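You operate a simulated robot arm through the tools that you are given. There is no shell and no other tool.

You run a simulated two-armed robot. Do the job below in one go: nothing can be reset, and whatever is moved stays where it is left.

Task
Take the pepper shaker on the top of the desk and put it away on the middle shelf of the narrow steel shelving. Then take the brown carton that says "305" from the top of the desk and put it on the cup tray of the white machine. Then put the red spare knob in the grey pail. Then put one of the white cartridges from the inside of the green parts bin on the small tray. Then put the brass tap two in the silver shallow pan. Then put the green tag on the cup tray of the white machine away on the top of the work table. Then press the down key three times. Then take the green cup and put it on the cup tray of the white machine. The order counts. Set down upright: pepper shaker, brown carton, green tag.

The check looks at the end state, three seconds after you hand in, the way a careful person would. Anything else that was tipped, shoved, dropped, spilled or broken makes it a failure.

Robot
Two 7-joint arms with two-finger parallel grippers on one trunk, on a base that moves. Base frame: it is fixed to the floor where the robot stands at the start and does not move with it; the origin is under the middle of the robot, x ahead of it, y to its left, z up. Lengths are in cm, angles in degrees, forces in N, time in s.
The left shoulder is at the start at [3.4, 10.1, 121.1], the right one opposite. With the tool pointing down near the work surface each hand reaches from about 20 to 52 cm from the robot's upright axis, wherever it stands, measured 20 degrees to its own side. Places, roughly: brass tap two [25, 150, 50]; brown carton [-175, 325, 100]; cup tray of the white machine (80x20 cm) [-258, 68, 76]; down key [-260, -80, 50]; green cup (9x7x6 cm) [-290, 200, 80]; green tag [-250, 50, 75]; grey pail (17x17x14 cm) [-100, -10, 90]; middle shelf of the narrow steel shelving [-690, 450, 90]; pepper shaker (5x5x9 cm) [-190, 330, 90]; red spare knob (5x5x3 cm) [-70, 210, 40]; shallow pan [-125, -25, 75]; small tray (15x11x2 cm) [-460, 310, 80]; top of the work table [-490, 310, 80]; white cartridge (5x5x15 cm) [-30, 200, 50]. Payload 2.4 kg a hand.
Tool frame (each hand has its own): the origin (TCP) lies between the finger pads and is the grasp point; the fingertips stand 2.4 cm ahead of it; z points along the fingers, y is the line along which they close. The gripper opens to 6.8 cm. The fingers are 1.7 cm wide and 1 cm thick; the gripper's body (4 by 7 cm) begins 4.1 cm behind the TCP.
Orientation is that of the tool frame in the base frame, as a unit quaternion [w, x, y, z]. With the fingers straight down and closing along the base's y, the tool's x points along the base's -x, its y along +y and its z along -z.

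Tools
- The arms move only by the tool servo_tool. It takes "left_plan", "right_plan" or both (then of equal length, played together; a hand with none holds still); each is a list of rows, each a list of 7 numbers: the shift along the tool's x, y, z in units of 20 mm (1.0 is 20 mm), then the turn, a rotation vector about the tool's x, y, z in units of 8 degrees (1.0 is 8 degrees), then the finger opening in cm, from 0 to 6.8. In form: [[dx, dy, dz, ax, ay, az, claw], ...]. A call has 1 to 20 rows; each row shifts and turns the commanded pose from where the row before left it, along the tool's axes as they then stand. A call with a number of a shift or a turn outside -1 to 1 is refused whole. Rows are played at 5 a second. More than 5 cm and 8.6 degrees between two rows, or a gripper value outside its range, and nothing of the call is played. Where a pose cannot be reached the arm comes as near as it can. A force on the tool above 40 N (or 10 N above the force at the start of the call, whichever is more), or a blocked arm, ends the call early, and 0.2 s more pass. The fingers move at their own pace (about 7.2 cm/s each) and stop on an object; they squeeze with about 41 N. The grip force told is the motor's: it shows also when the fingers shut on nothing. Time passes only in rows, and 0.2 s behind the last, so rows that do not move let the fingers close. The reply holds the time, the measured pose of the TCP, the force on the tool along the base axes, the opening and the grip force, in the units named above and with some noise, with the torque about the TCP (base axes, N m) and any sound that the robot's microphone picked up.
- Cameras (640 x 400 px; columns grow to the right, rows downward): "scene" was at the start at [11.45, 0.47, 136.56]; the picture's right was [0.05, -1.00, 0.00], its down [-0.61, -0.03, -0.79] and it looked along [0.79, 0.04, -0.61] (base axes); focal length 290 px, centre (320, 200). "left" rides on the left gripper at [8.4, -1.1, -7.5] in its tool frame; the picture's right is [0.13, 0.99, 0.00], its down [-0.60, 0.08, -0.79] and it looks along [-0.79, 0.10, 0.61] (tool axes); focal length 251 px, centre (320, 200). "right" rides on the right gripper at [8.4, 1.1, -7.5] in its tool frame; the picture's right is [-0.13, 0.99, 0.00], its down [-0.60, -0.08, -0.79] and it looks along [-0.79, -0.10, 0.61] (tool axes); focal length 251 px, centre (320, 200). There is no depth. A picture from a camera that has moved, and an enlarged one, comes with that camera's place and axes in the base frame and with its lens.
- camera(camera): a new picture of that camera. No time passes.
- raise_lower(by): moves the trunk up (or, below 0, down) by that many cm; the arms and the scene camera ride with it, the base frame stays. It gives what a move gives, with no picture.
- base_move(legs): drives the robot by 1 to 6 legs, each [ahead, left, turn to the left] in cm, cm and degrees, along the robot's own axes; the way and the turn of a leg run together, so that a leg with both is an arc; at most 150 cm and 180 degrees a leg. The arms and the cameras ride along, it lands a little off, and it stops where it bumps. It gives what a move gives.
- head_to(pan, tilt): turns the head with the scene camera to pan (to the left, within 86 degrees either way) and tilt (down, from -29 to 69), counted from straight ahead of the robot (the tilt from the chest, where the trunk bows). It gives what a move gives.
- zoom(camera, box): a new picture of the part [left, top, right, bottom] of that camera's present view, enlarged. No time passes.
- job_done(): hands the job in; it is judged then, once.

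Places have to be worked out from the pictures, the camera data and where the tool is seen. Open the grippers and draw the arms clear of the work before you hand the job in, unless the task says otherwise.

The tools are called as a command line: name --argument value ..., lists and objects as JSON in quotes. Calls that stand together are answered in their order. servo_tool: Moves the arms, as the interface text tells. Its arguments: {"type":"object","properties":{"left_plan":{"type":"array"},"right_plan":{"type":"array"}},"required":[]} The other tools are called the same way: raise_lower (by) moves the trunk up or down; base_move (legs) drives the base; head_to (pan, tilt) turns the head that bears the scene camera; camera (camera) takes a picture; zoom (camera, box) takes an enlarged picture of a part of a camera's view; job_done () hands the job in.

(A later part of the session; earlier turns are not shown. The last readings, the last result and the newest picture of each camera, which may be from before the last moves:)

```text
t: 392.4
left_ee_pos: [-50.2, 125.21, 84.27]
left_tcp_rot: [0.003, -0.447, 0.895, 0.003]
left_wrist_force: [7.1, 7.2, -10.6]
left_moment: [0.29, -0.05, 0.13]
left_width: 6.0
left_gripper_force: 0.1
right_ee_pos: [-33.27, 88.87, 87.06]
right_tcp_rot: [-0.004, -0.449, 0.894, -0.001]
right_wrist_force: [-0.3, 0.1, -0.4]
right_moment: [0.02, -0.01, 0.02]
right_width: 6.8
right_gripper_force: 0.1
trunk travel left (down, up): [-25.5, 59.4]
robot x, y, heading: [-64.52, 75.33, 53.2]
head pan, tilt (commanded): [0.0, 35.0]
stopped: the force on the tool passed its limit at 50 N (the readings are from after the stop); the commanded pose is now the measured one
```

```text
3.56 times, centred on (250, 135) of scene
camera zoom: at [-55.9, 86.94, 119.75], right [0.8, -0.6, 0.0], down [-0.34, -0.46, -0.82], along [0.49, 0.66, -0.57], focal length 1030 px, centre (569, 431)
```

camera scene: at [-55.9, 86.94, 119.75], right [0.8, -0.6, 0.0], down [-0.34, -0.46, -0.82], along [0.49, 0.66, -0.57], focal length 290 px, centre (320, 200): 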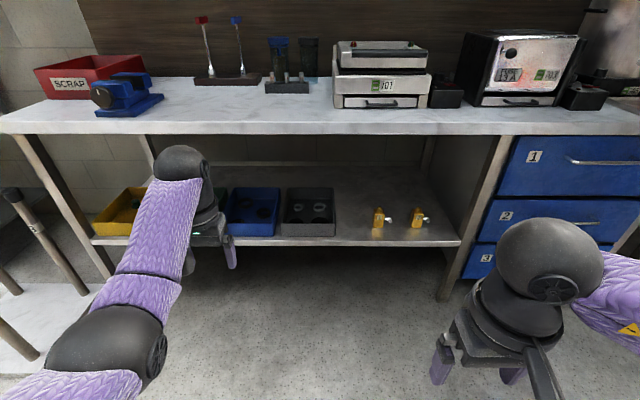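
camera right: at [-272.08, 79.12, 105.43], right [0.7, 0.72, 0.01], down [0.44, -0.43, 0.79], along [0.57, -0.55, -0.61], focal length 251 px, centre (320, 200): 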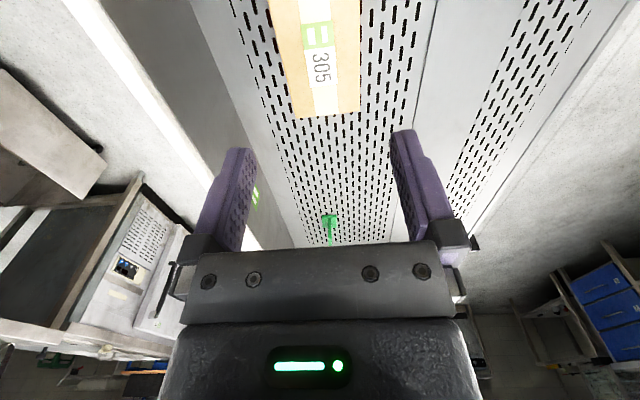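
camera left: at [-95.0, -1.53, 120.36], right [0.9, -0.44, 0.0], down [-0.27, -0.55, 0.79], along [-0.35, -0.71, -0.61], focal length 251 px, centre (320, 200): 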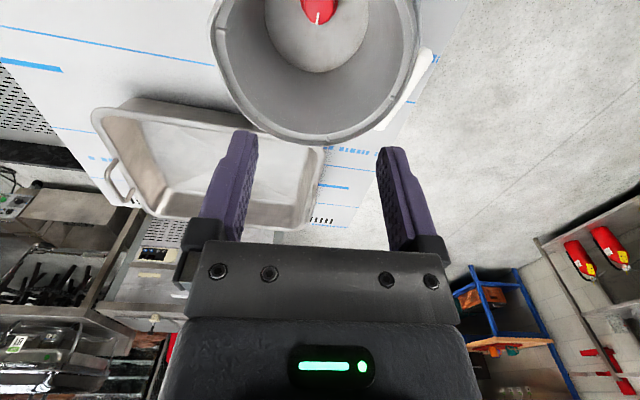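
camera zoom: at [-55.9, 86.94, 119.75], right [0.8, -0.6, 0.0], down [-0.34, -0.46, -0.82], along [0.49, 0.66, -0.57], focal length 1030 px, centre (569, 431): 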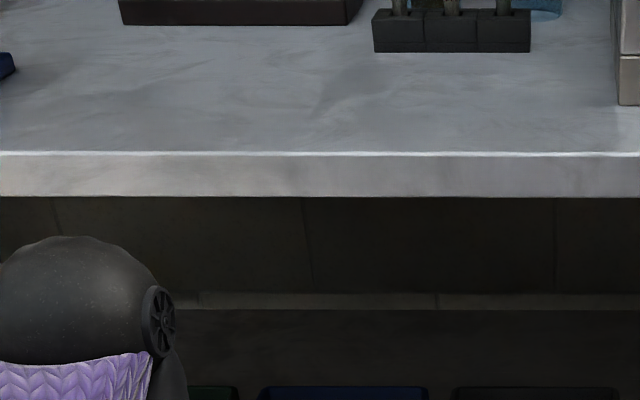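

The left wrist reported a force and the lowering stopped. I look through the left camera and check what it touches.

camera --camera "left"

camera --camera "right"

head_to --pan 25 --tilt 60

camera --camera "scene"

```text
taken
camera left: at [-54.41, 117.9, 91.83], right [-0.87, 0.49, 0.0], down [0.3, 0.52, 0.8], along [0.39, 0.69, -0.6], focal length 251 px, centre (320, 200)
```

left: 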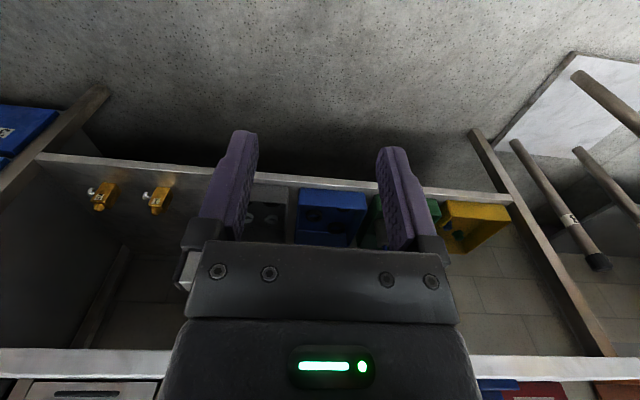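

```text
taken
camera right: at [-39.15, 82.84, 94.53], right [-0.72, 0.7, 0.0], down [0.43, 0.44, 0.79], along [0.55, 0.57, -0.62], focal length 251 px, centre (320, 200)
```

right: 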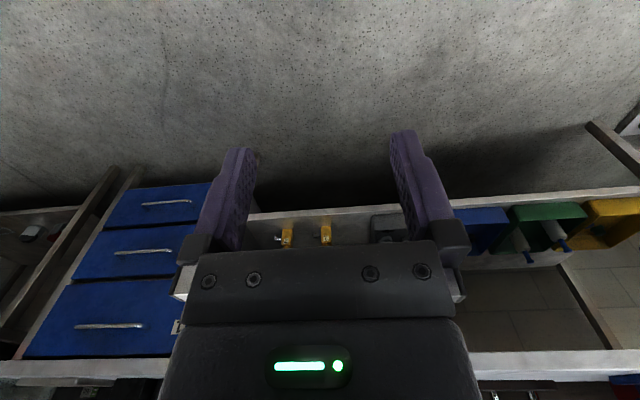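

```text
t: 393.3
left_ee_pos: [-50.12, 125.3, 84.5]
left_tcp_rot: [0.002, -0.447, 0.895, 0.002]
left_wrist_force: [13.9, 13.5, -14.5]
left_moment: [0.1, 0.17, 0.27]
left_width: 6.02
left_gripper_force: 0.1
right_ee_pos: [-33.23, 88.97, 87.11]
right_tcp_rot: [-0.005, -0.449, 0.894, -0.001]
right_wrist_force: [0.4, 0.5, -0.1]
right_moment: [-0.02, 0.03, 0.05]
right_width: 6.78
right_gripper_force: 0.0
trunk travel left (down, up): [-25.5, 59.4]
robot x, y, heading: [-64.76, 75.39, 53.2]
head pan, tilt (commanded): [25.0, 60.0]
```

```text
taken
camera scene: at [-59.8, 86.43, 116.36], right [0.98, -0.21, 0.0], down [-0.18, -0.85, -0.5], along [0.1, 0.49, -0.87], focal length 290 px, centre (320, 200)
```

scene: 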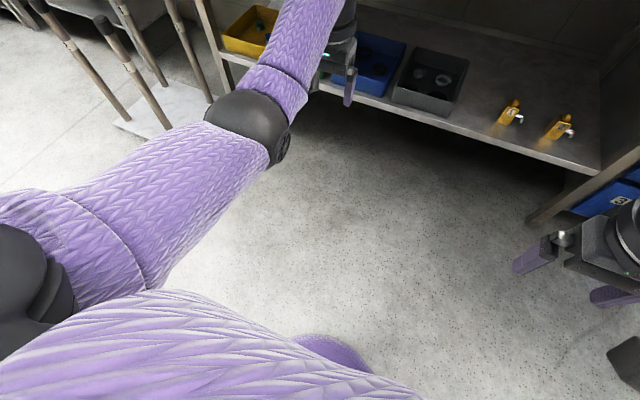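

Nothing touches the hand itself; the left upper arm seems pressed against my own chest. I raise the trunk a little and re-pose the left hand (further out and back) before lowering again.

raise_lower --by 12

servo_tool --left_plan '[[0.5, 0.3, 0, 0, 0, 0, 6.8], [0.8, 0.3, 0, 0, 0, 0, 6.8], [0.8, 0.3, 0, 0, 0, 0, 6.8], [0.8, 0, 0, 0, 0, 0, 6.8], [0.8, 0, 0, 0, 0, 0, 6.8], [0.8, 0, 0, 0, 0, 0, 6.8], [0.8, 0, 0, 0, 0, 0, 6.8], [0, 0, 0, 0, 0, 0, 6.8]]'

camera --camera "scene"

```text
t: 394.8
left_ee_pos: [-50.11, 125.26, 96.42]
left_tcp_rot: [0.003, -0.447, 0.894, 0.002]
left_wrist_force: [0.9, 0.8, 0.3]
left_moment: [0.04, 0.01, 0.0]
left_width: 6.01
left_gripper_force: 0.1
right_ee_pos: [-33.16, 88.92, 98.93]
right_tcp_rot: [-0.005, -0.448, 0.894, -0.001]
right_wrist_force: [0.5, 0.1, 0.9]
right_moment: [-0.03, 0.01, 0.0]
right_width: 6.81
right_gripper_force: 0.0
trunk travel left (down, up): [-37.5, 47.4]
robot x, y, heading: [-64.9, 74.98, 53.2]
head pan, tilt (commanded): [25.0, 60.0]
```

```text
t: 396.6
left_ee_pos: [-58.13, 118.0, 96.4]
left_tcp_rot: [0.003, -0.447, 0.894, 0.002]
left_wrist_force: [-1.2, -0.2, 0.1]
left_moment: [-0.01, -0.01, 0.01]
left_width: 6.83
left_gripper_force: 0.0
right_ee_pos: [-33.2, 88.9, 98.94]
right_tcp_rot: [-0.004, -0.449, 0.894, -0.001]
right_wrist_force: [0.0, -0.2, 0.3]
right_moment: [0.01, 0.02, -0.02]
right_width: 6.79
right_gripper_force: 0.1
trunk travel left (down, up): [-37.5, 47.4]
robot x, y, heading: [-64.91, 75.53, 53.2]
head pan, tilt (commanded): [25.0, 60.0]
```

```text
taken
camera scene: at [-61.21, 84.56, 128.5], right [0.98, -0.2, 0.0], down [-0.18, -0.85, -0.5], along [0.1, 0.49, -0.87], focal length 290 px, centre (320, 200)
```

scene: 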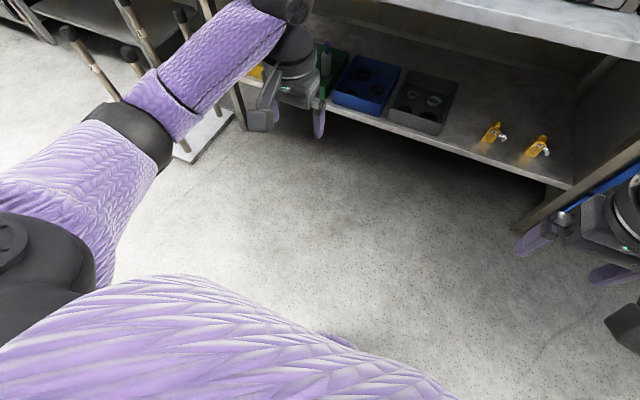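

Free again. I retract the left hand a bit more and lower the trunk in stages, as worked before.

servo_tool --left_plan '[[0.8, 0, 0, 0, 0, 0, 6.8], [0.8, 0, 0, 0, 0, 0, 6.8], [0.8, 0, 0, 0, 0, 0, 6.8], [0.8, 0, 0, 0, 0, 0, 6.8], [0, 0, 0, 0, 0, 0, 6.8]]'

raise_lower --by -18

raise_lower --by -19

camera --camera "scene"

```text
t: 397.8
left_ee_pos: [-61.92, 112.79, 96.33]
left_tcp_rot: [0.002, -0.447, 0.895, 0.002]
left_wrist_force: [0.0, -0.2, 0.3]
left_moment: [0.0, 0.04, 0.02]
left_width: 6.8
left_gripper_force: 0.1
right_ee_pos: [-33.29, 88.9, 99.07]
right_tcp_rot: [-0.003, -0.449, 0.894, 0.0]
right_wrist_force: [0.8, 0.1, -0.2]
right_moment: [0.0, -0.01, 0.01]
right_width: 6.79
right_gripper_force: 0.0
trunk travel left (down, up): [-37.5, 47.4]
robot x, y, heading: [-64.51, 75.21, 53.3]
head pan, tilt (commanded): [25.0, 60.0]
```

```text
t: 399.8
left_ee_pos: [-61.81, 112.79, 78.4]
left_tcp_rot: [0.004, -0.447, 0.894, 0.003]
left_wrist_force: [-0.2, 0.6, -0.4]
left_moment: [-0.01, 0.0, 0.02]
left_width: 6.81
left_gripper_force: 0.1
right_ee_pos: [-33.16, 89.05, 81.06]
right_tcp_rot: [-0.004, -0.449, 0.894, -0.001]
right_wrist_force: [0.0, 0.2, -0.4]
right_moment: [-0.04, 0.02, -0.01]
right_width: 6.81
right_gripper_force: 0.0
trunk travel left (down, up): [-19.5, 65.4]
robot x, y, heading: [-64.87, 75.06, 53.2]
head pan, tilt (commanded): [25.0, 60.0]
```

```text
t: 401.9
left_ee_pos: [-61.85, 112.77, 59.34]
left_tcp_rot: [0.004, -0.446, 0.895, 0.003]
left_wrist_force: [0.1, 0.6, 0.4]
left_moment: [0.05, 0.0, -0.03]
left_width: 6.8
left_gripper_force: 0.0
right_ee_pos: [-32.98, 89.11, 61.61]
right_tcp_rot: [-0.016, -0.448, 0.894, -0.007]
right_wrist_force: [-0.9, 0.7, 0.4]
right_moment: [-0.01, 0.0, 0.0]
right_width: 6.77
right_gripper_force: 0.0
trunk travel left (down, up): [-0.5, 84.4]
robot x, y, heading: [-64.58, 75.2, 53.1]
head pan, tilt (commanded): [25.0, 60.0]
```

```text
taken
camera scene: at [-55.11, 92.71, 90.55], right [0.98, -0.2, 0.0], down [-0.18, -0.85, -0.5], along [0.1, 0.49, -0.87], focal length 290 px, centre (320, 200)
```

scene: 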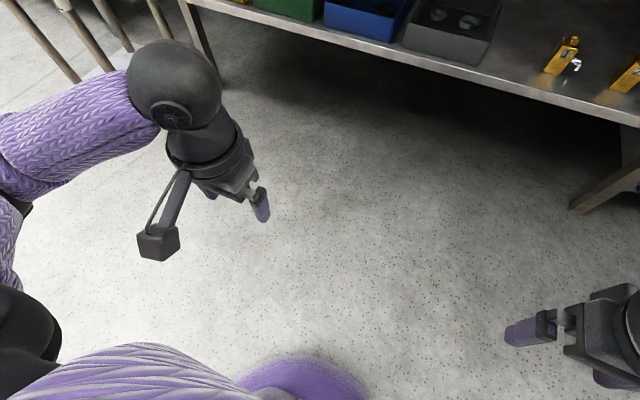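

Both hands are low and free now. I drive toward the green bin, stopping a little short to look.

base_move --legs '[[25, 37, 0.5], [28, 0, 0]]'

head_to --pan 15 --tilt 45

camera --camera "scene"

camera --camera "left"

```text
t: 406.1
left_ee_pos: [-59.82, 177.07, 59.37]
left_tcp_rot: [0.003, -0.448, 0.894, 0.002]
left_wrist_force: [-1.2, -0.2, -0.1]
left_moment: [-0.01, 0.03, -0.01]
left_width: 6.81
left_gripper_force: 0.0
right_ee_pos: [-31.14, 153.33, 61.61]
right_tcp_rot: [-0.015, -0.448, 0.894, -0.007]
right_wrist_force: [-0.5, 0.1, 0.8]
right_moment: [0.04, 0.01, 0.0]
right_width: 6.83
right_gripper_force: 0.2
trunk travel left (down, up): [-0.5, 84.4]
robot x, y, heading: [-62.87, 139.45, 53.2]
head pan, tilt (commanded): [25.0, 60.0]
```

```text
t: 406.9
left_ee_pos: [-59.82, 177.11, 59.37]
left_tcp_rot: [0.003, -0.447, 0.895, 0.003]
left_wrist_force: [0.4, 1.1, -0.2]
left_moment: [0.0, -0.01, -0.05]
left_width: 6.79
left_gripper_force: 0.1
right_ee_pos: [-31.07, 153.32, 61.51]
right_tcp_rot: [-0.015, -0.449, 0.894, -0.006]
right_wrist_force: [0.4, 1.2, -0.8]
right_moment: [0.06, 0.0, -0.02]
right_width: 6.81
right_gripper_force: 0.0
trunk travel left (down, up): [-0.5, 84.4]
robot x, y, heading: [-62.45, 139.22, 52.9]
head pan, tilt (commanded): [15.0, 45.0]
```

```text
taken
camera scene: at [-51.44, 158.03, 92.48], right [0.93, -0.37, 0.0], down [-0.26, -0.66, -0.71], along [0.26, 0.66, -0.71], focal length 290 px, centre (320, 200)
```

scene: 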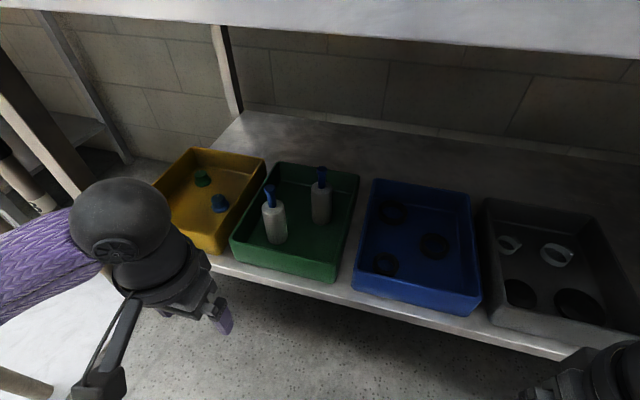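

```text
taken
camera left: at [-64.05, 169.69, 66.77], right [-0.87, 0.49, 0.0], down [0.3, 0.52, 0.8], along [0.39, 0.69, -0.6], focal length 251 px, centre (320, 200)
```

left: 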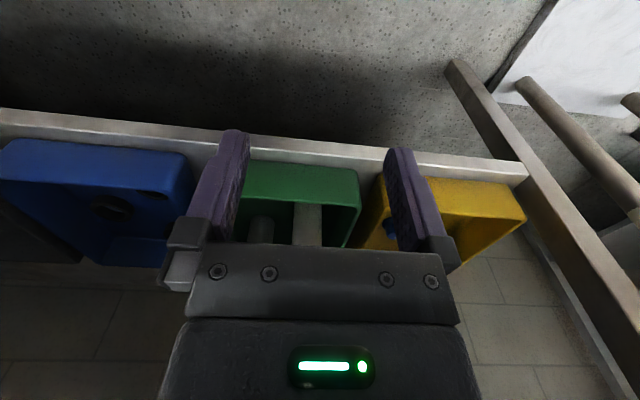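

I zoom on the cartridges to fix their necks' positions.

zoom --camera "scene" --box '[220, 140, 380, 290]'

```text
2.67 times, centred on (300, 215) of scene
camera zoom: at [-51.44, 158.03, 92.48], right [0.93, -0.37, 0.0], down [-0.26, -0.66, -0.71], along [0.26, 0.66, -0.71], focal length 773 px, centre (373, 160)
```

zoom: 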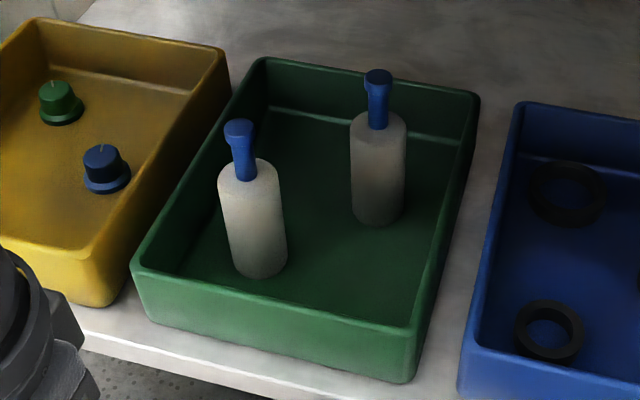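

Cartridge 1 stands at (-45.3, 198.1) with its blue neck from z≈52 to 56. I drive 6 cm nearer and bring the left hand above it at z≈60.5.

base_move --legs '[[6, 0, 0]]'

servo_tool --left_plan '[[0, 0, -0.55, 0, 0, 0, 6.8], [-0.7, 0.05, 0, 0, 0, 0, 6.8], [-0.8, 0.05, 0, 0, 0, 0, 6.8], [-0.8, 0.05, 0, 0, 0, 0, 6.8], [-0.8, 0.05, 0, 0, 0, 0, 6.8], [-0.8, 0.05, 0, 0, 0, 0, 6.8], [-0.8, 0.05, 0, 0, 0, 0, 6.8], [-0.8, 0.05, 0, 0, 0, 0, 6.8], [-0.8, 0.05, 0, 0, 0, 0, 6.8], [-0.8, 0, 0, 0, 0, 0, 6.8], [-0.8, 0, 0, 0, 0, 0, 6.8], [-0.7, 0, 0, 0, 0, 0, 6.8], [0, 0, 0, 0, 0, 0, 6.8]]'

camera --camera "left"

camera --camera "scene"

```text
t: 407.8
left_ee_pos: [-56.27, 181.88, 59.33]
left_tcp_rot: [0.003, -0.446, 0.895, 0.002]
left_wrist_force: [-1.0, 0.2, -0.4]
left_moment: [-0.01, 0.0, 0.0]
left_width: 6.81
left_gripper_force: 0.1
right_ee_pos: [-27.6, 158.19, 61.5]
right_tcp_rot: [-0.015, -0.448, 0.894, -0.007]
right_wrist_force: [0.5, -0.3, -0.6]
right_moment: [-0.02, 0.0, 0.02]
right_width: 6.8
right_gripper_force: 0.1
trunk travel left (down, up): [-0.5, 84.4]
robot x, y, heading: [-58.7, 144.61, 53.0]
head pan, tilt (commanded): [15.0, 45.0]
```

```text
t: 410.6
left_ee_pos: [-46.65, 196.05, 60.55]
left_tcp_rot: [0.003, -0.447, 0.895, 0.003]
left_wrist_force: [0.7, 0.1, 0.6]
left_moment: [-0.03, -0.01, 0.01]
left_width: 6.79
left_gripper_force: 0.0
right_ee_pos: [-27.64, 158.21, 61.57]
right_tcp_rot: [-0.016, -0.448, 0.894, -0.007]
right_wrist_force: [0.0, -0.1, -0.5]
right_moment: [0.0, 0.03, -0.01]
right_width: 6.82
right_gripper_force: 0.0
trunk travel left (down, up): [-0.5, 84.4]
robot x, y, heading: [-58.97, 144.15, 53.2]
head pan, tilt (commanded): [15.0, 45.0]
```

```text
taken
camera left: at [-50.9, 188.73, 68.0], right [-0.87, 0.49, 0.0], down [0.3, 0.52, 0.8], along [0.39, 0.69, -0.6], focal length 251 px, centre (320, 200)
```

left: 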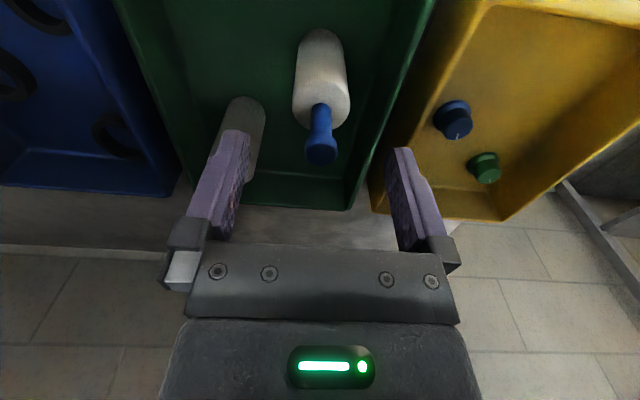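

```text
taken
camera scene: at [-47.85, 162.85, 92.49], right [0.93, -0.37, 0.0], down [-0.26, -0.66, -0.71], along [0.26, 0.66, -0.71], focal length 290 px, centre (320, 200)
```

scene: 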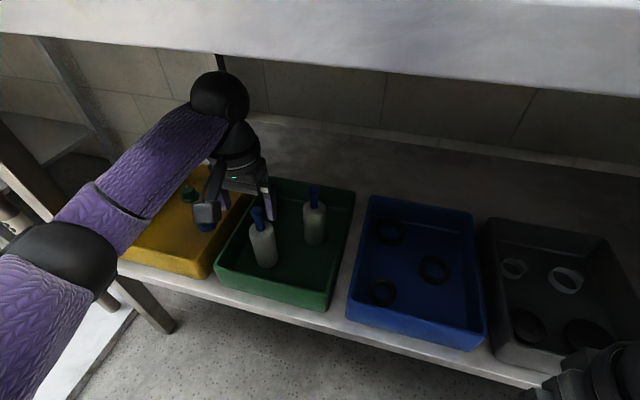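

The neck is about 2 cm ahead of the TCP. I move over it and lower so the fingertips come just above the bottle's shoulder, to grip the blue neck.

servo_tool --left_plan '[[-0.5, 0.06, 0, 0, 0, 0, 6.8], [-0.5, 0.05, 0, 0, 0, 0, 6.8], [0, 0, 0.5, 0, 0, 0, 6.8], [0, 0, 0.5, 0, 0, 0, 6.8], [0, 0, 0, 0, 0, 0, 6.8]]'

camera --camera "left"

zoom --camera "scene" --box '[190, 140, 350, 290]'

```text
t: 411.8
left_ee_pos: [-45.59, 197.93, 58.55]
left_tcp_rot: [0.003, -0.447, 0.895, 0.003]
left_wrist_force: [-0.3, -0.8, -0.2]
left_moment: [-0.01, -0.04, -0.05]
left_width: 6.82
left_gripper_force: 0.1
right_ee_pos: [-27.46, 158.16, 61.54]
right_tcp_rot: [-0.015, -0.448, 0.894, -0.007]
right_wrist_force: [-0.3, -0.5, -0.6]
right_moment: [-0.01, 0.03, -0.02]
right_width: 6.8
right_gripper_force: 0.1
trunk travel left (down, up): [-0.5, 84.4]
robot x, y, heading: [-59.08, 144.08, 53.3]
head pan, tilt (commanded): [15.0, 45.0]
```

```text
taken
camera left: at [-49.78, 190.51, 66.0], right [-0.87, 0.49, 0.0], down [0.3, 0.53, 0.8], along [0.39, 0.69, -0.6], focal length 251 px, centre (320, 200)
```

left: 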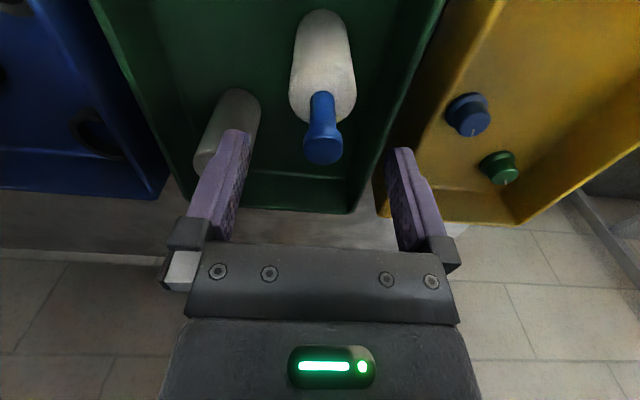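

```text
2.67 times, centred on (270, 215) of scene
camera zoom: at [-47.85, 162.85, 92.49], right [0.93, -0.37, 0.0], down [-0.26, -0.66, -0.71], along [0.26, 0.66, -0.71], focal length 773 px, centre (453, 160)
```

zoom: 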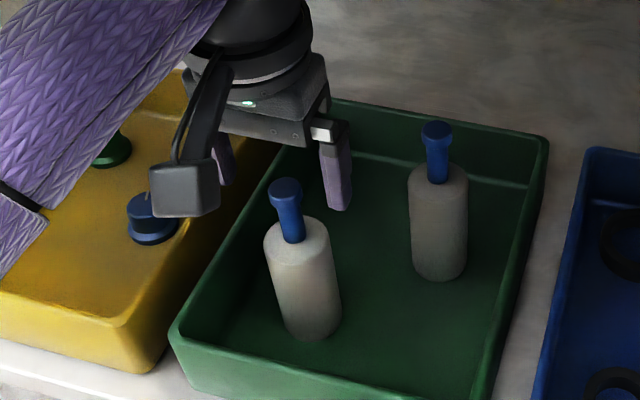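

Centred within 2 mm. I go down 3.5 cm and close on the neck.

servo_tool --left_plan '[[0, 0.08, 0.5, 0, 0, 0, 6.8], [0, 0, 0.5, 0, 0, 0, 6.8], [0, 0, 0.5, 0, 0, 0, 6.8], [0, 0, 0.25, 0, 0, 0, 6.8], [0, 0, 0, 0, 0, 0, 6.8]]'

camera --camera "left"

servo_tool --left_plan '[[0, 0, 0, 0, 0, 0, 4.5], [0, 0, 0, 0, 0, 0, 3.0], [0, 0, 0, 0, 0, 0, 1.5], [0, 0, 0, 0, 0, 0, 0.5], [0, 0, 0, 0, 0, 0, 0.5]]'

camera --camera "left"

```text
t: 413.0
left_ee_pos: [-45.63, 198.08, 55.11]
left_tcp_rot: [0.002, -0.448, 0.894, 0.003]
left_wrist_force: [0.3, 0.0, 0.0]
left_moment: [-0.01, 0.02, -0.02]
left_width: 6.8
left_gripper_force: 0.2
right_ee_pos: [-27.6, 158.22, 61.54]
right_tcp_rot: [-0.016, -0.448, 0.894, -0.006]
right_wrist_force: [0.1, -0.1, -0.1]
right_moment: [-0.01, 0.03, 0.02]
right_width: 6.8
right_gripper_force: 0.2
trunk travel left (down, up): [-0.5, 84.4]
robot x, y, heading: [-58.97, 144.13, 53.3]
head pan, tilt (commanded): [15.0, 45.0]
```

```text
taken
camera left: at [-49.88, 190.65, 62.47], right [-0.87, 0.49, 0.0], down [0.3, 0.52, 0.8], along [0.39, 0.69, -0.6], focal length 251 px, centre (320, 200)
```

left: 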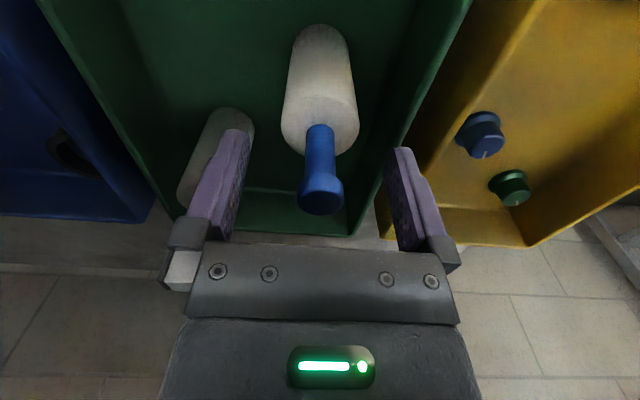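

```text
t: 414.2
left_ee_pos: [-45.72, 198.02, 55.12]
left_tcp_rot: [0.003, -0.447, 0.895, 0.003]
left_wrist_force: [0.0, 1.1, -0.3]
left_moment: [0.02, -0.03, 0.02]
left_width: 2.07
left_gripper_force: 37.7
right_ee_pos: [-27.51, 158.21, 61.63]
right_tcp_rot: [-0.015, -0.448, 0.894, -0.006]
right_wrist_force: [-0.7, -0.7, 0.2]
right_moment: [-0.02, -0.01, -0.01]
right_width: 6.78
right_gripper_force: 0.1
trunk travel left (down, up): [-0.5, 84.4]
robot x, y, heading: [-59.17, 144.41, 53.1]
head pan, tilt (commanded): [15.0, 45.0]
```

```text
taken
camera left: at [-49.89, 190.65, 62.48], right [-0.87, 0.49, 0.0], down [0.3, 0.52, 0.8], along [0.39, 0.69, -0.6], focal length 251 px, centre (320, 200)
```

left: 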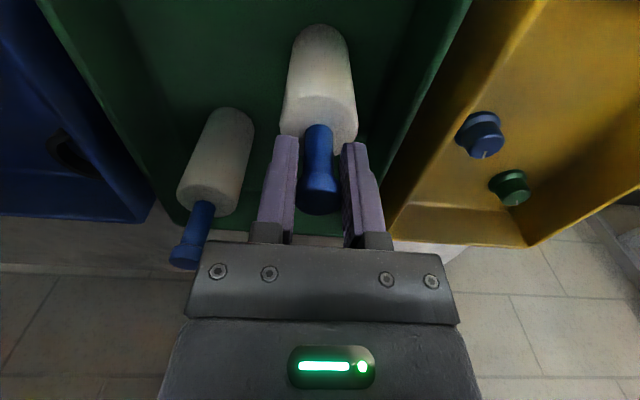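

The neck is gripped (2.07 cm). I lift 6.9 cm — enough for the bottom to clear the bin rim while the wrist stays under the bench top — and check.

servo_tool --left_plan '[[0, 0, -0.25, 0, 0, 0, 0.5], [0, 0, -0.5, 0, 0, 0, 0.5], [0, 0, -0.6, 0, 0, 0, 0.5], [0, 0, -0.7, 0, 0, 0, 0.5], [0, 0, -0.7, 0, 0, 0, 0.5], [0, 0, -0.7, 0, 0, 0, 0.5], [0, 0, 0, 0, 0, 0, 0.5]]'

camera --camera "left"

camera --camera "scene"

```text
t: 415.8
left_ee_pos: [-45.64, 197.92, 62.15]
left_tcp_rot: [0.003, -0.447, 0.894, 0.002]
left_wrist_force: [0.0, -0.4, -1.5]
left_moment: [0.01, -0.01, -0.02]
left_width: 2.07
left_gripper_force: 37.7
right_ee_pos: [-27.51, 158.08, 61.53]
right_tcp_rot: [-0.015, -0.449, 0.893, -0.007]
right_wrist_force: [0.4, -0.1, -1.0]
right_moment: [-0.01, -0.01, 0.02]
right_width: 6.81
right_gripper_force: 0.0
trunk travel left (down, up): [-0.5, 84.4]
robot x, y, heading: [-58.98, 144.65, 53.1]
head pan, tilt (commanded): [15.0, 45.0]
```

```text
taken
camera left: at [-49.9, 190.58, 69.44], right [-0.87, 0.49, 0.0], down [0.3, 0.53, 0.8], along [0.39, 0.69, -0.6], focal length 251 px, centre (320, 200)
```

left: 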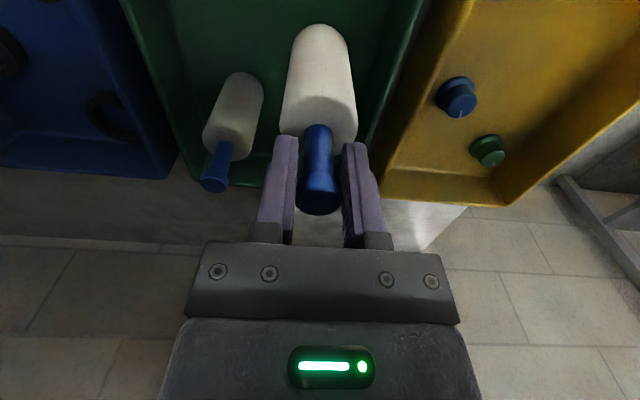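

```text
taken
camera scene: at [-47.85, 162.85, 92.48], right [0.93, -0.37, 0.0], down [-0.26, -0.66, -0.71], along [0.26, 0.66, -0.71], focal length 290 px, centre (320, 200)
```

scene: 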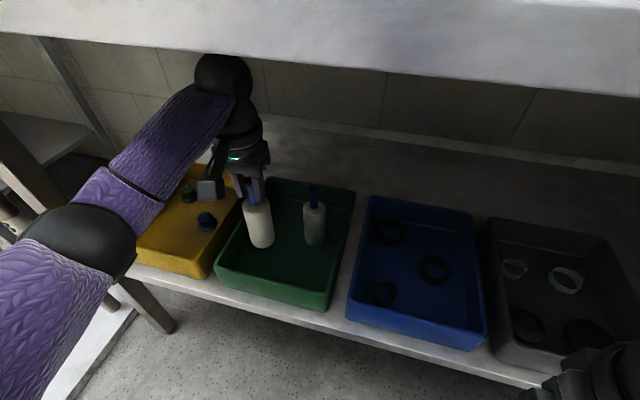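

The wrist has about 4 cm below the bench's underside, so I lift one more centimetre, then back straight out.

servo_tool --left_plan '[[0, 0, -0.5, 0, 0, 0, 0.5], [0, 0, 0, 0, 0, 0, 0.5]]'

base_move --legs '[[-50, 0, 0]]'

camera --camera "scene"

camera --camera "left"

```text
t: 416.4
left_ee_pos: [-45.62, 198.0, 63.1]
left_tcp_rot: [0.003, -0.448, 0.894, 0.003]
left_wrist_force: [-0.2, -0.2, -0.6]
left_moment: [-0.01, -0.02, -0.01]
left_width: 2.09
left_gripper_force: 38.4
right_ee_pos: [-27.61, 158.22, 61.52]
right_tcp_rot: [-0.015, -0.448, 0.894, -0.007]
right_wrist_force: [-0.4, -0.3, 0.1]
right_moment: [0.01, -0.02, 0.02]
right_width: 6.79
right_gripper_force: 0.1
trunk travel left (down, up): [-0.5, 84.4]
robot x, y, heading: [-59.06, 144.32, 53.3]
head pan, tilt (commanded): [15.0, 45.0]
```

```text
t: 419.4
left_ee_pos: [-75.84, 157.39, 62.97]
left_tcp_rot: [0.003, -0.447, 0.895, 0.002]
left_wrist_force: [0.1, 0.1, -0.5]
left_moment: [0.0, 0.02, 0.0]
left_width: 2.09
left_gripper_force: 37.9
right_ee_pos: [-57.84, 117.54, 61.67]
right_tcp_rot: [-0.015, -0.448, 0.894, -0.008]
right_wrist_force: [-0.4, 0.2, -0.3]
right_moment: [0.01, 0.05, -0.02]
right_width: 6.8
right_gripper_force: 0.0
trunk travel left (down, up): [-0.5, 84.4]
robot x, y, heading: [-89.09, 103.46, 53.0]
head pan, tilt (commanded): [15.0, 45.0]
```

```text
taken
camera scene: at [-78.2, 122.24, 92.48], right [0.93, -0.37, 0.0], down [-0.26, -0.66, -0.71], along [0.26, 0.66, -0.71], focal length 290 px, centre (320, 200)
```

scene: 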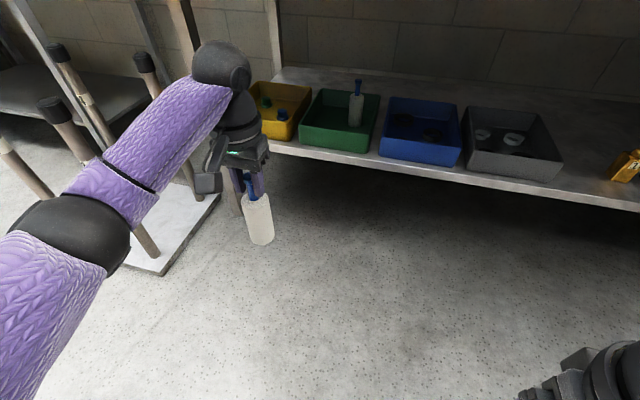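

```text
taken
camera left: at [-80.18, 149.96, 70.42], right [-0.87, 0.49, 0.0], down [0.3, 0.52, 0.8], along [0.39, 0.69, -0.6], focal length 251 px, centre (320, 200)
```

left: 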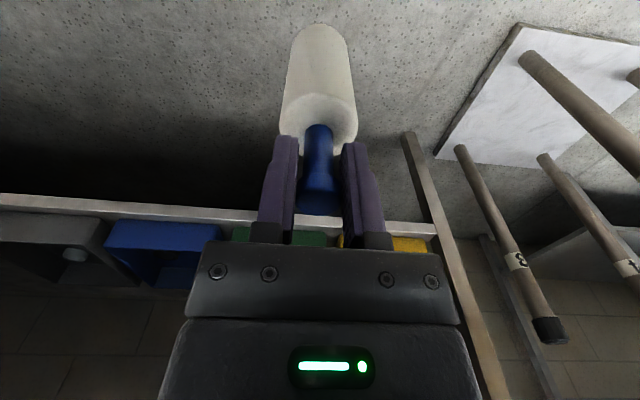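

The cartridge hangs securely and the other one still stands. I retract the hand a bit, raise the trunk, and head for the work table.

servo_tool --left_plan '[[0.5, 0, 0, 0, 0, 0, 0.5], [0.7, 0, 0, 0, 0, 0, 0.5], [0.7, 0, 0, 0, 0, 0, 0.5], [0.7, 0, 0, 0, 0, 0, 0.5], [0.7, 0, 0, 0, 0, 0, 0.5], [0.7, 0, 0, 0, 0, 0, 0.5], [0.7, 0, 0, 0, 0, 0, 0.5], [0, 0, 0, 0, 0, 0, 0.5]]'

raise_lower --by 25

raise_lower --by 17

camera --camera "scene"

```text
t: 421.2
left_ee_pos: [-81.75, 149.88, 63.03]
left_tcp_rot: [0.003, -0.446, 0.895, 0.003]
left_wrist_force: [-0.3, 0.7, -1.3]
left_moment: [-0.01, 0.0, -0.04]
left_width: 2.06
left_gripper_force: 38.1
right_ee_pos: [-57.92, 117.47, 61.54]
right_tcp_rot: [-0.016, -0.448, 0.894, -0.007]
right_wrist_force: [0.2, 0.7, 0.1]
right_moment: [-0.02, -0.01, -0.02]
right_width: 6.79
right_gripper_force: 0.0
trunk travel left (down, up): [-0.5, 84.4]
robot x, y, heading: [-89.34, 103.73, 53.0]
head pan, tilt (commanded): [15.0, 45.0]
```

```text
t: 423.8
left_ee_pos: [-81.55, 149.84, 87.99]
left_tcp_rot: [0.003, -0.446, 0.895, 0.002]
left_wrist_force: [0.7, -0.8, -0.5]
left_moment: [-0.02, 0.01, 0.01]
left_width: 2.09
left_gripper_force: 38.1
right_ee_pos: [-57.92, 117.53, 86.48]
right_tcp_rot: [-0.015, -0.448, 0.894, -0.006]
right_wrist_force: [-0.8, -0.5, 1.3]
right_moment: [0.02, 0.02, 0.02]
right_width: 6.77
right_gripper_force: 0.1
trunk travel left (down, up): [-25.5, 59.4]
robot x, y, heading: [-89.21, 103.27, 53.1]
head pan, tilt (commanded): [15.0, 45.0]
```

```text
t: 425.7
left_ee_pos: [-81.52, 149.88, 105.01]
left_tcp_rot: [0.003, -0.447, 0.895, 0.002]
left_wrist_force: [-0.3, 0.2, -1.7]
left_moment: [-0.03, 0.03, -0.04]
left_width: 2.1
left_gripper_force: 38.1
right_ee_pos: [-57.84, 117.58, 103.61]
right_tcp_rot: [-0.015, -0.447, 0.894, -0.007]
right_wrist_force: [0.1, 0.2, 0.9]
right_moment: [-0.01, -0.01, 0.01]
right_width: 6.8
right_gripper_force: 0.0
trunk travel left (down, up): [-42.5, 42.4]
robot x, y, heading: [-89.21, 103.89, 53.3]
head pan, tilt (commanded): [15.0, 45.0]
```

```text
taken
camera scene: at [-84.72, 113.55, 135.47], right [0.93, -0.37, 0.0], down [-0.26, -0.66, -0.71], along [0.26, 0.66, -0.71], focal length 290 px, centre (320, 200)
```

scene: 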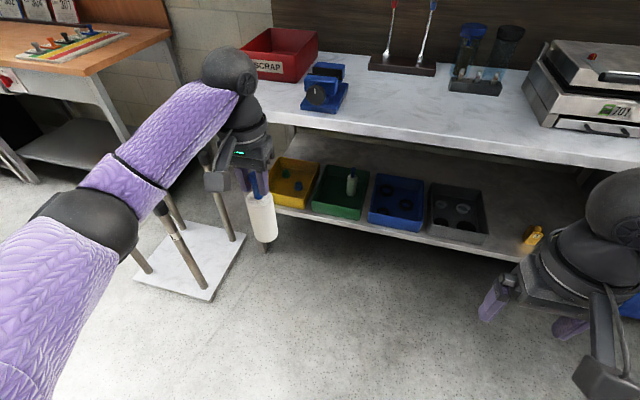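

Now I drive up the aisle, keeping to its middle, to the work table and turn to face it.

base_move --legs '[[0, 0, 91], [140, -14, 0], [140, -12, 0], [125, 0, 0], [0, 0, 90]]'

head_to --pan 0 --tilt 35

camera --camera "scene"

```text
t: 453.1
left_ee_pos: [-406.56, 327.84, 105.0]
left_tcp_rot: [0.003, 0.904, 0.428, -0.003]
left_wrist_force: [0.1, 0.3, -0.1]
left_moment: [0.0, 0.01, -0.01]
left_width: 2.07
left_gripper_force: 37.7
right_ee_pos: [-428.88, 360.94, 103.63]
right_tcp_rot: [-0.006, 0.903, 0.429, 0.016]
right_wrist_force: [-0.1, -0.6, -0.3]
right_moment: [-0.02, 0.02, 0.03]
right_width: 6.8
right_gripper_force: 0.0
trunk travel left (down, up): [-42.5, 42.4]
robot x, y, heading: [-397.07, 373.55, -129.0]
head pan, tilt (commanded): [15.0, 45.0]
```

```text
t: 453.8
left_ee_pos: [-406.58, 327.86, 104.94]
left_tcp_rot: [0.002, 0.904, 0.427, -0.003]
left_wrist_force: [-0.6, -0.1, -1.5]
left_moment: [0.04, 0.0, -0.02]
left_width: 2.08
left_gripper_force: 38.4
right_ee_pos: [-429.01, 361.08, 103.54]
right_tcp_rot: [-0.006, 0.903, 0.429, 0.015]
right_wrist_force: [-0.4, -0.1, -0.1]
right_moment: [0.0, -0.04, -0.03]
right_width: 6.81
right_gripper_force: 0.1
trunk travel left (down, up): [-42.5, 42.4]
robot x, y, heading: [-396.9, 373.4, -129.1]
head pan, tilt (commanded): [0.0, 35.0]
```

```text
taken
camera scene: at [-404.28, 364.63, 136.95], right [-0.78, 0.63, 0.0], down [0.36, 0.45, -0.82], along [-0.52, -0.63, -0.57], focal length 290 px, centre (320, 200)
```

scene: 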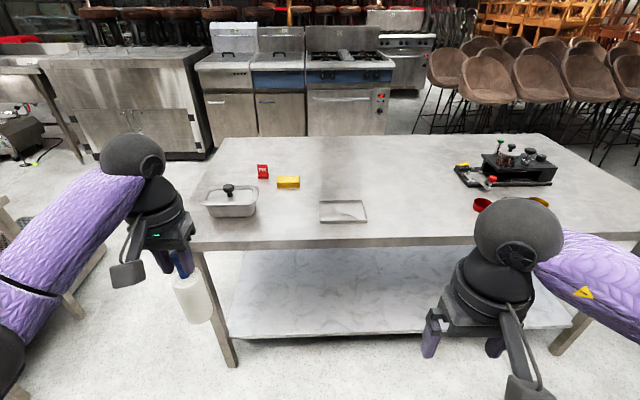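

The small tray lies on the work table near its front edge, straight ahead. I zoom in.

zoom --camera "scene" --box '[190, 140, 410, 260]'

```text
2.91 times, centred on (300, 200) of scene
camera zoom: at [-404.28, 364.63, 136.95], right [-0.78, 0.63, 0.0], down [0.36, 0.45, -0.82], along [-0.52, -0.63, -0.57], focal length 843 px, centre (378, 200)
```

zoom: 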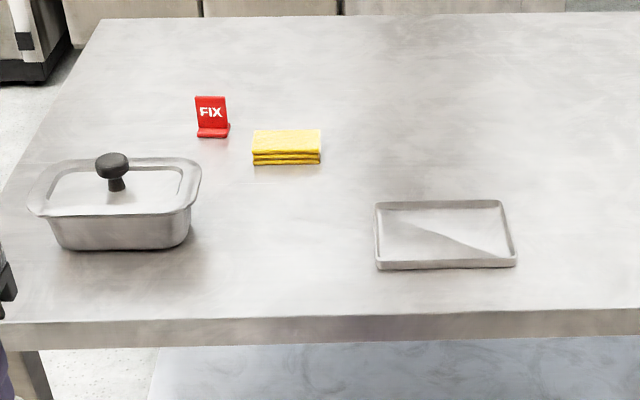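

The small tray's centre comes out at (-456.7, 311.2), table top z≈79.5. I slide right, then drive forward so the cartridge ends up near it.

base_move --legs '[[0, -26, 0], [34, 0, 0]]'

head_to --pan 12 --tilt 45

camera --camera "scene"

camera --camera "left"

```text
t: 457.6
left_ee_pos: [-448.89, 317.56, 104.85]
left_tcp_rot: [0.002, 0.904, 0.429, -0.002]
left_wrist_force: [0.2, -1.1, -0.8]
left_moment: [0.01, 0.0, 0.01]
left_width: 2.07
left_gripper_force: 37.9
right_ee_pos: [-471.18, 350.74, 103.57]
right_tcp_rot: [-0.006, 0.903, 0.43, 0.016]
right_wrist_force: [0.7, -1.1, -0.1]
right_moment: [0.01, -0.01, 0.01]
right_width: 6.79
right_gripper_force: 0.1
trunk travel left (down, up): [-42.5, 42.4]
robot x, y, heading: [-438.93, 363.39, -129.0]
head pan, tilt (commanded): [0.0, 35.0]
```

```text
t: 458.3
left_ee_pos: [-448.89, 317.57, 104.94]
left_tcp_rot: [0.002, 0.903, 0.429, -0.003]
left_wrist_force: [-1.4, -0.2, -1.6]
left_moment: [0.03, 0.03, 0.01]
left_width: 2.09
left_gripper_force: 38.1
right_ee_pos: [-471.1, 350.82, 103.71]
right_tcp_rot: [-0.005, 0.903, 0.429, 0.015]
right_wrist_force: [-0.4, -0.7, 0.0]
right_moment: [-0.01, 0.02, 0.01]
right_width: 6.78
right_gripper_force: 0.0
trunk travel left (down, up): [-42.5, 42.4]
robot x, y, heading: [-438.92, 363.66, -129.1]
head pan, tilt (commanded): [12.0, 45.0]
```

```text
taken
camera scene: at [-444.69, 354.0, 135.48], right [-0.89, 0.46, 0.0], down [0.32, 0.63, -0.71], along [-0.32, -0.63, -0.71], focal length 290 px, centre (320, 200)
```

scene: 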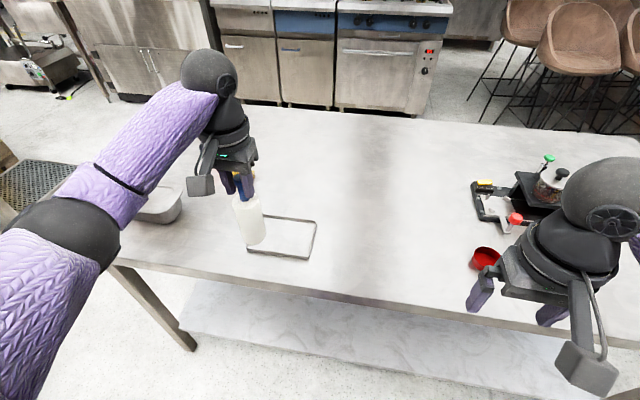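

```text
taken
camera left: at [-444.39, 324.81, 112.36], right [0.85, -0.53, 0.0], down [-0.32, -0.51, 0.8], along [-0.42, -0.68, -0.6], focal length 251 px, centre (320, 200)
```

left: 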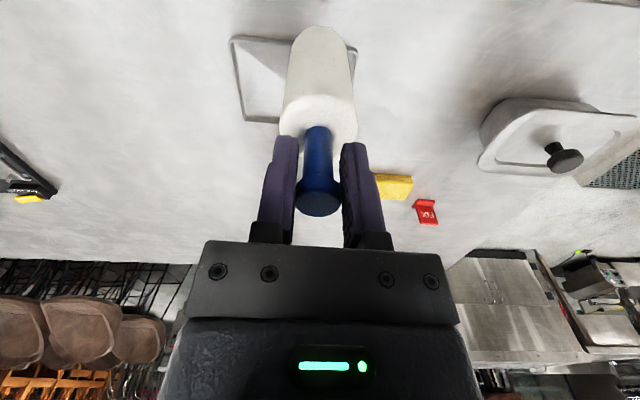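

The tray centre refines to (-456.4, 311.6). I drive 5 cm closer and bring the cartridge over the tray's middle.

base_move --legs '[[5, 0, 0]]'

servo_tool --left_plan '[[-0.5, -0.25, 0, 0, 0, 0, 0.5], [-0.6, -0.25, 0, 0, 0, 0, 0.5], [-0.6, -0.25, 0, 0, 0, 0, 0.5], [-0.5, -0.25, 0, 0, 0, 0, 0.5], [0, 0, 0, 0, 0, 0, 0.5]]'

camera --camera "scene"

camera --camera "left"

```text
t: 459.2
left_ee_pos: [-452.15, 313.62, 104.83]
left_tcp_rot: [0.003, 0.904, 0.428, -0.003]
left_wrist_force: [0.3, 0.0, -1.4]
left_moment: [0.04, -0.02, -0.01]
left_width: 2.08
left_gripper_force: 38.3
right_ee_pos: [-474.47, 346.75, 103.4]
right_tcp_rot: [-0.006, 0.903, 0.43, 0.015]
right_wrist_force: [0.0, -0.3, 0.7]
right_moment: [0.02, 0.03, 0.0]
right_width: 6.8
right_gripper_force: 0.1
trunk travel left (down, up): [-42.5, 42.4]
robot x, y, heading: [-442.64, 359.55, -129.4]
head pan, tilt (commanded): [12.0, 45.0]
```

```text
t: 460.4
left_ee_pos: [-456.39, 311.3, 104.94]
left_tcp_rot: [0.002, 0.904, 0.428, -0.002]
left_wrist_force: [0.9, 0.9, -0.8]
left_moment: [0.0, -0.01, 0.02]
left_width: 2.08
left_gripper_force: 38.2
right_ee_pos: [-474.48, 346.9, 103.49]
right_tcp_rot: [-0.006, 0.903, 0.43, 0.015]
right_wrist_force: [0.4, 0.7, 0.4]
right_moment: [0.02, 0.02, 0.0]
right_width: 6.81
right_gripper_force: 0.1
trunk travel left (down, up): [-42.5, 42.4]
robot x, y, heading: [-441.93, 359.35, -129.2]
head pan, tilt (commanded): [12.0, 45.0]
```

```text
taken
camera scene: at [-447.92, 350.03, 135.48], right [-0.89, 0.46, 0.0], down [0.32, 0.63, -0.71], along [-0.32, -0.63, -0.71], focal length 290 px, centre (320, 200)
```

scene: 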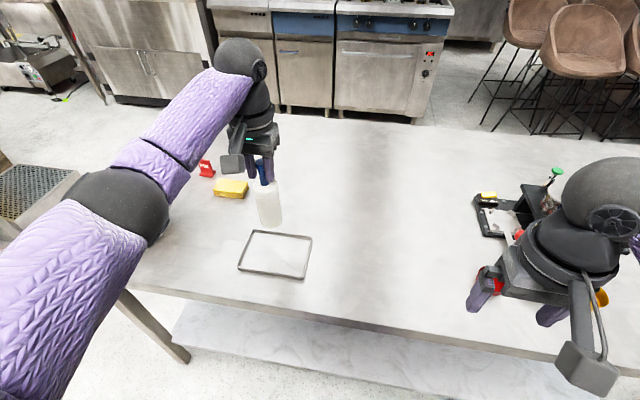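

```text
taken
camera left: at [-451.91, 318.68, 112.39], right [0.85, -0.53, 0.0], down [-0.32, -0.51, 0.8], along [-0.42, -0.68, -0.6], focal length 251 px, centre (320, 200)
```

left: 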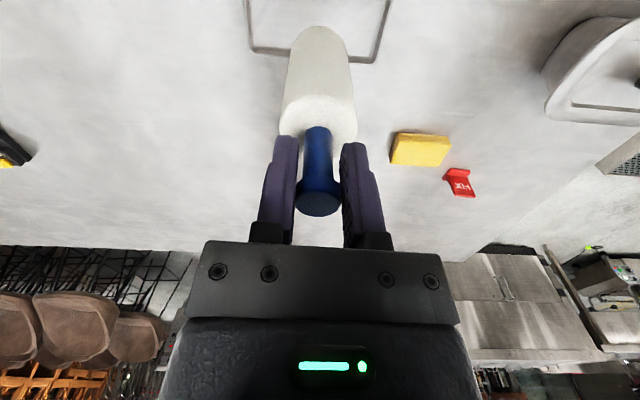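

The cartridge is centred over the tray. I lower it 8 cm.

servo_tool --left_plan '[[0, 0, 0.5, 0, 0, 0, 0.5], [0, 0, 0.6, 0, 0, 0, 0.5], [0, 0, 0.6, 0, 0, 0, 0.5], [0, 0, 0.6, 0, 0, 0, 0.5], [0, 0, 0.6, 0, 0, 0, 0.5], [0, 0, 0.6, 0, 0, 0, 0.5], [0, 0, 0.5, 0, 0, 0, 0.5], [0, 0, 0, 0, 0, 0, 0.5]]'

camera --camera "left"

zoom --camera "scene" --box '[190, 150, 360, 300]'

```text
t: 462.2
left_ee_pos: [-456.3, 311.43, 96.98]
left_tcp_rot: [0.002, 0.904, 0.428, -0.003]
left_wrist_force: [-0.5, -0.9, -1.4]
left_moment: [0.03, 0.01, 0.01]
left_width: 2.07
left_gripper_force: 38.1
right_ee_pos: [-474.39, 346.79, 103.62]
right_tcp_rot: [-0.006, 0.903, 0.43, 0.016]
right_wrist_force: [0.3, -0.6, -0.3]
right_moment: [-0.01, -0.02, 0.02]
right_width: 6.81
right_gripper_force: 0.1
trunk travel left (down, up): [-42.5, 42.4]
robot x, y, heading: [-441.94, 359.97, -129.2]
head pan, tilt (commanded): [12.0, 45.0]
```

```text
taken
camera left: at [-451.92, 318.62, 104.49], right [0.85, -0.53, 0.0], down [-0.32, -0.51, 0.8], along [-0.42, -0.68, -0.6], focal length 251 px, centre (320, 200)
```

left: 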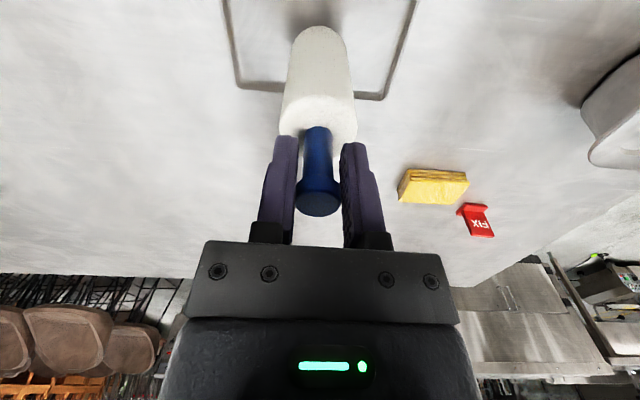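

```text
2.67 times, centred on (275, 225) of scene
camera zoom: at [-447.92, 350.03, 135.48], right [-0.89, 0.46, 0.0], down [0.32, 0.63, -0.71], along [-0.32, -0.63, -0.71], focal length 773 px, centre (440, 133)
```

zoom: 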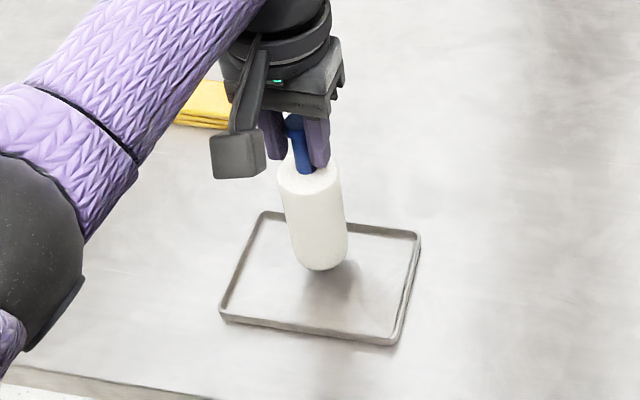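

The cartridge's shadow falls near the tray's middle. I lower in small steps until it touches.

servo_tool --left_plan '[[0, 0, 0.4, 0, 0, 0, 0.5], [0, 0, 0.4, 0, 0, 0, 0.5], [0, 0, 0, 0, 0, 0, 0.5]]'

servo_tool --left_plan '[[0, 0, 0.12, 0, 0, 0, 0.5], [0, 0, 0, 0, 0, 0, 0.5]]'

servo_tool --left_plan '[[0, 0, 0.12, 0, 0, 0, 0.5], [0, 0, 0, 0, 0, 0, 0.5]]'

servo_tool --left_plan '[[0, 0, 0.1, 0, 0, 0, 0.5], [0, 0, 0, 0, 0, 0, 0.5]]'

```text
t: 463.0
left_ee_pos: [-456.38, 311.35, 95.38]
left_tcp_rot: [0.002, 0.904, 0.428, -0.003]
left_wrist_force: [-0.2, 0.0, -1.2]
left_moment: [0.0, -0.01, 0.0]
left_width: 2.08
left_gripper_force: 37.7
right_ee_pos: [-474.45, 346.86, 103.56]
right_tcp_rot: [-0.006, 0.903, 0.43, 0.016]
right_wrist_force: [-0.3, -0.7, -0.3]
right_moment: [-0.01, 0.01, -0.01]
right_width: 6.81
right_gripper_force: 0.0
trunk travel left (down, up): [-42.5, 42.4]
robot x, y, heading: [-442.59, 359.27, -129.4]
head pan, tilt (commanded): [12.0, 45.0]
```

```text
t: 463.6
left_ee_pos: [-456.38, 311.31, 95.08]
left_tcp_rot: [0.003, 0.904, 0.428, -0.003]
left_wrist_force: [-0.8, -0.1, -0.6]
left_moment: [0.01, -0.04, 0.03]
left_width: 2.06
left_gripper_force: 37.7
right_ee_pos: [-474.44, 346.84, 103.56]
right_tcp_rot: [-0.006, 0.903, 0.429, 0.015]
right_wrist_force: [0.1, 0.5, 0.1]
right_moment: [0.03, 0.03, 0.0]
right_width: 6.8
right_gripper_force: 0.0
trunk travel left (down, up): [-42.5, 42.4]
robot x, y, heading: [-442.36, 359.4, -129.4]
head pan, tilt (commanded): [12.0, 45.0]
```

```text
t: 464.2
left_ee_pos: [-456.32, 311.42, 94.86]
left_tcp_rot: [0.002, 0.904, 0.429, -0.003]
left_wrist_force: [0.0, 0.5, -0.8]
left_moment: [-0.01, -0.02, -0.01]
left_width: 2.1
left_gripper_force: 38.5
right_ee_pos: [-474.61, 346.92, 103.67]
right_tcp_rot: [-0.007, 0.903, 0.429, 0.015]
right_wrist_force: [0.2, 0.3, 0.2]
right_moment: [0.0, 0.04, 0.02]
right_width: 6.83
right_gripper_force: 0.0
trunk travel left (down, up): [-42.5, 42.4]
robot x, y, heading: [-442.47, 359.31, -129.2]
head pan, tilt (commanded): [12.0, 45.0]
```

```text
t: 464.8
left_ee_pos: [-456.25, 311.28, 94.73]
left_tcp_rot: [0.003, 0.904, 0.428, -0.003]
left_wrist_force: [0.3, -0.3, -0.6]
left_moment: [0.04, 0.01, 0.0]
left_width: 2.07
left_gripper_force: 37.8
right_ee_pos: [-474.48, 346.9, 103.45]
right_tcp_rot: [-0.006, 0.903, 0.429, 0.015]
right_wrist_force: [0.2, 0.1, 0.6]
right_moment: [-0.01, 0.0, 0.0]
right_width: 6.8
right_gripper_force: 0.0
trunk travel left (down, up): [-42.5, 42.4]
robot x, y, heading: [-442.5, 359.44, -129.1]
head pan, tilt (commanded): [12.0, 45.0]
```

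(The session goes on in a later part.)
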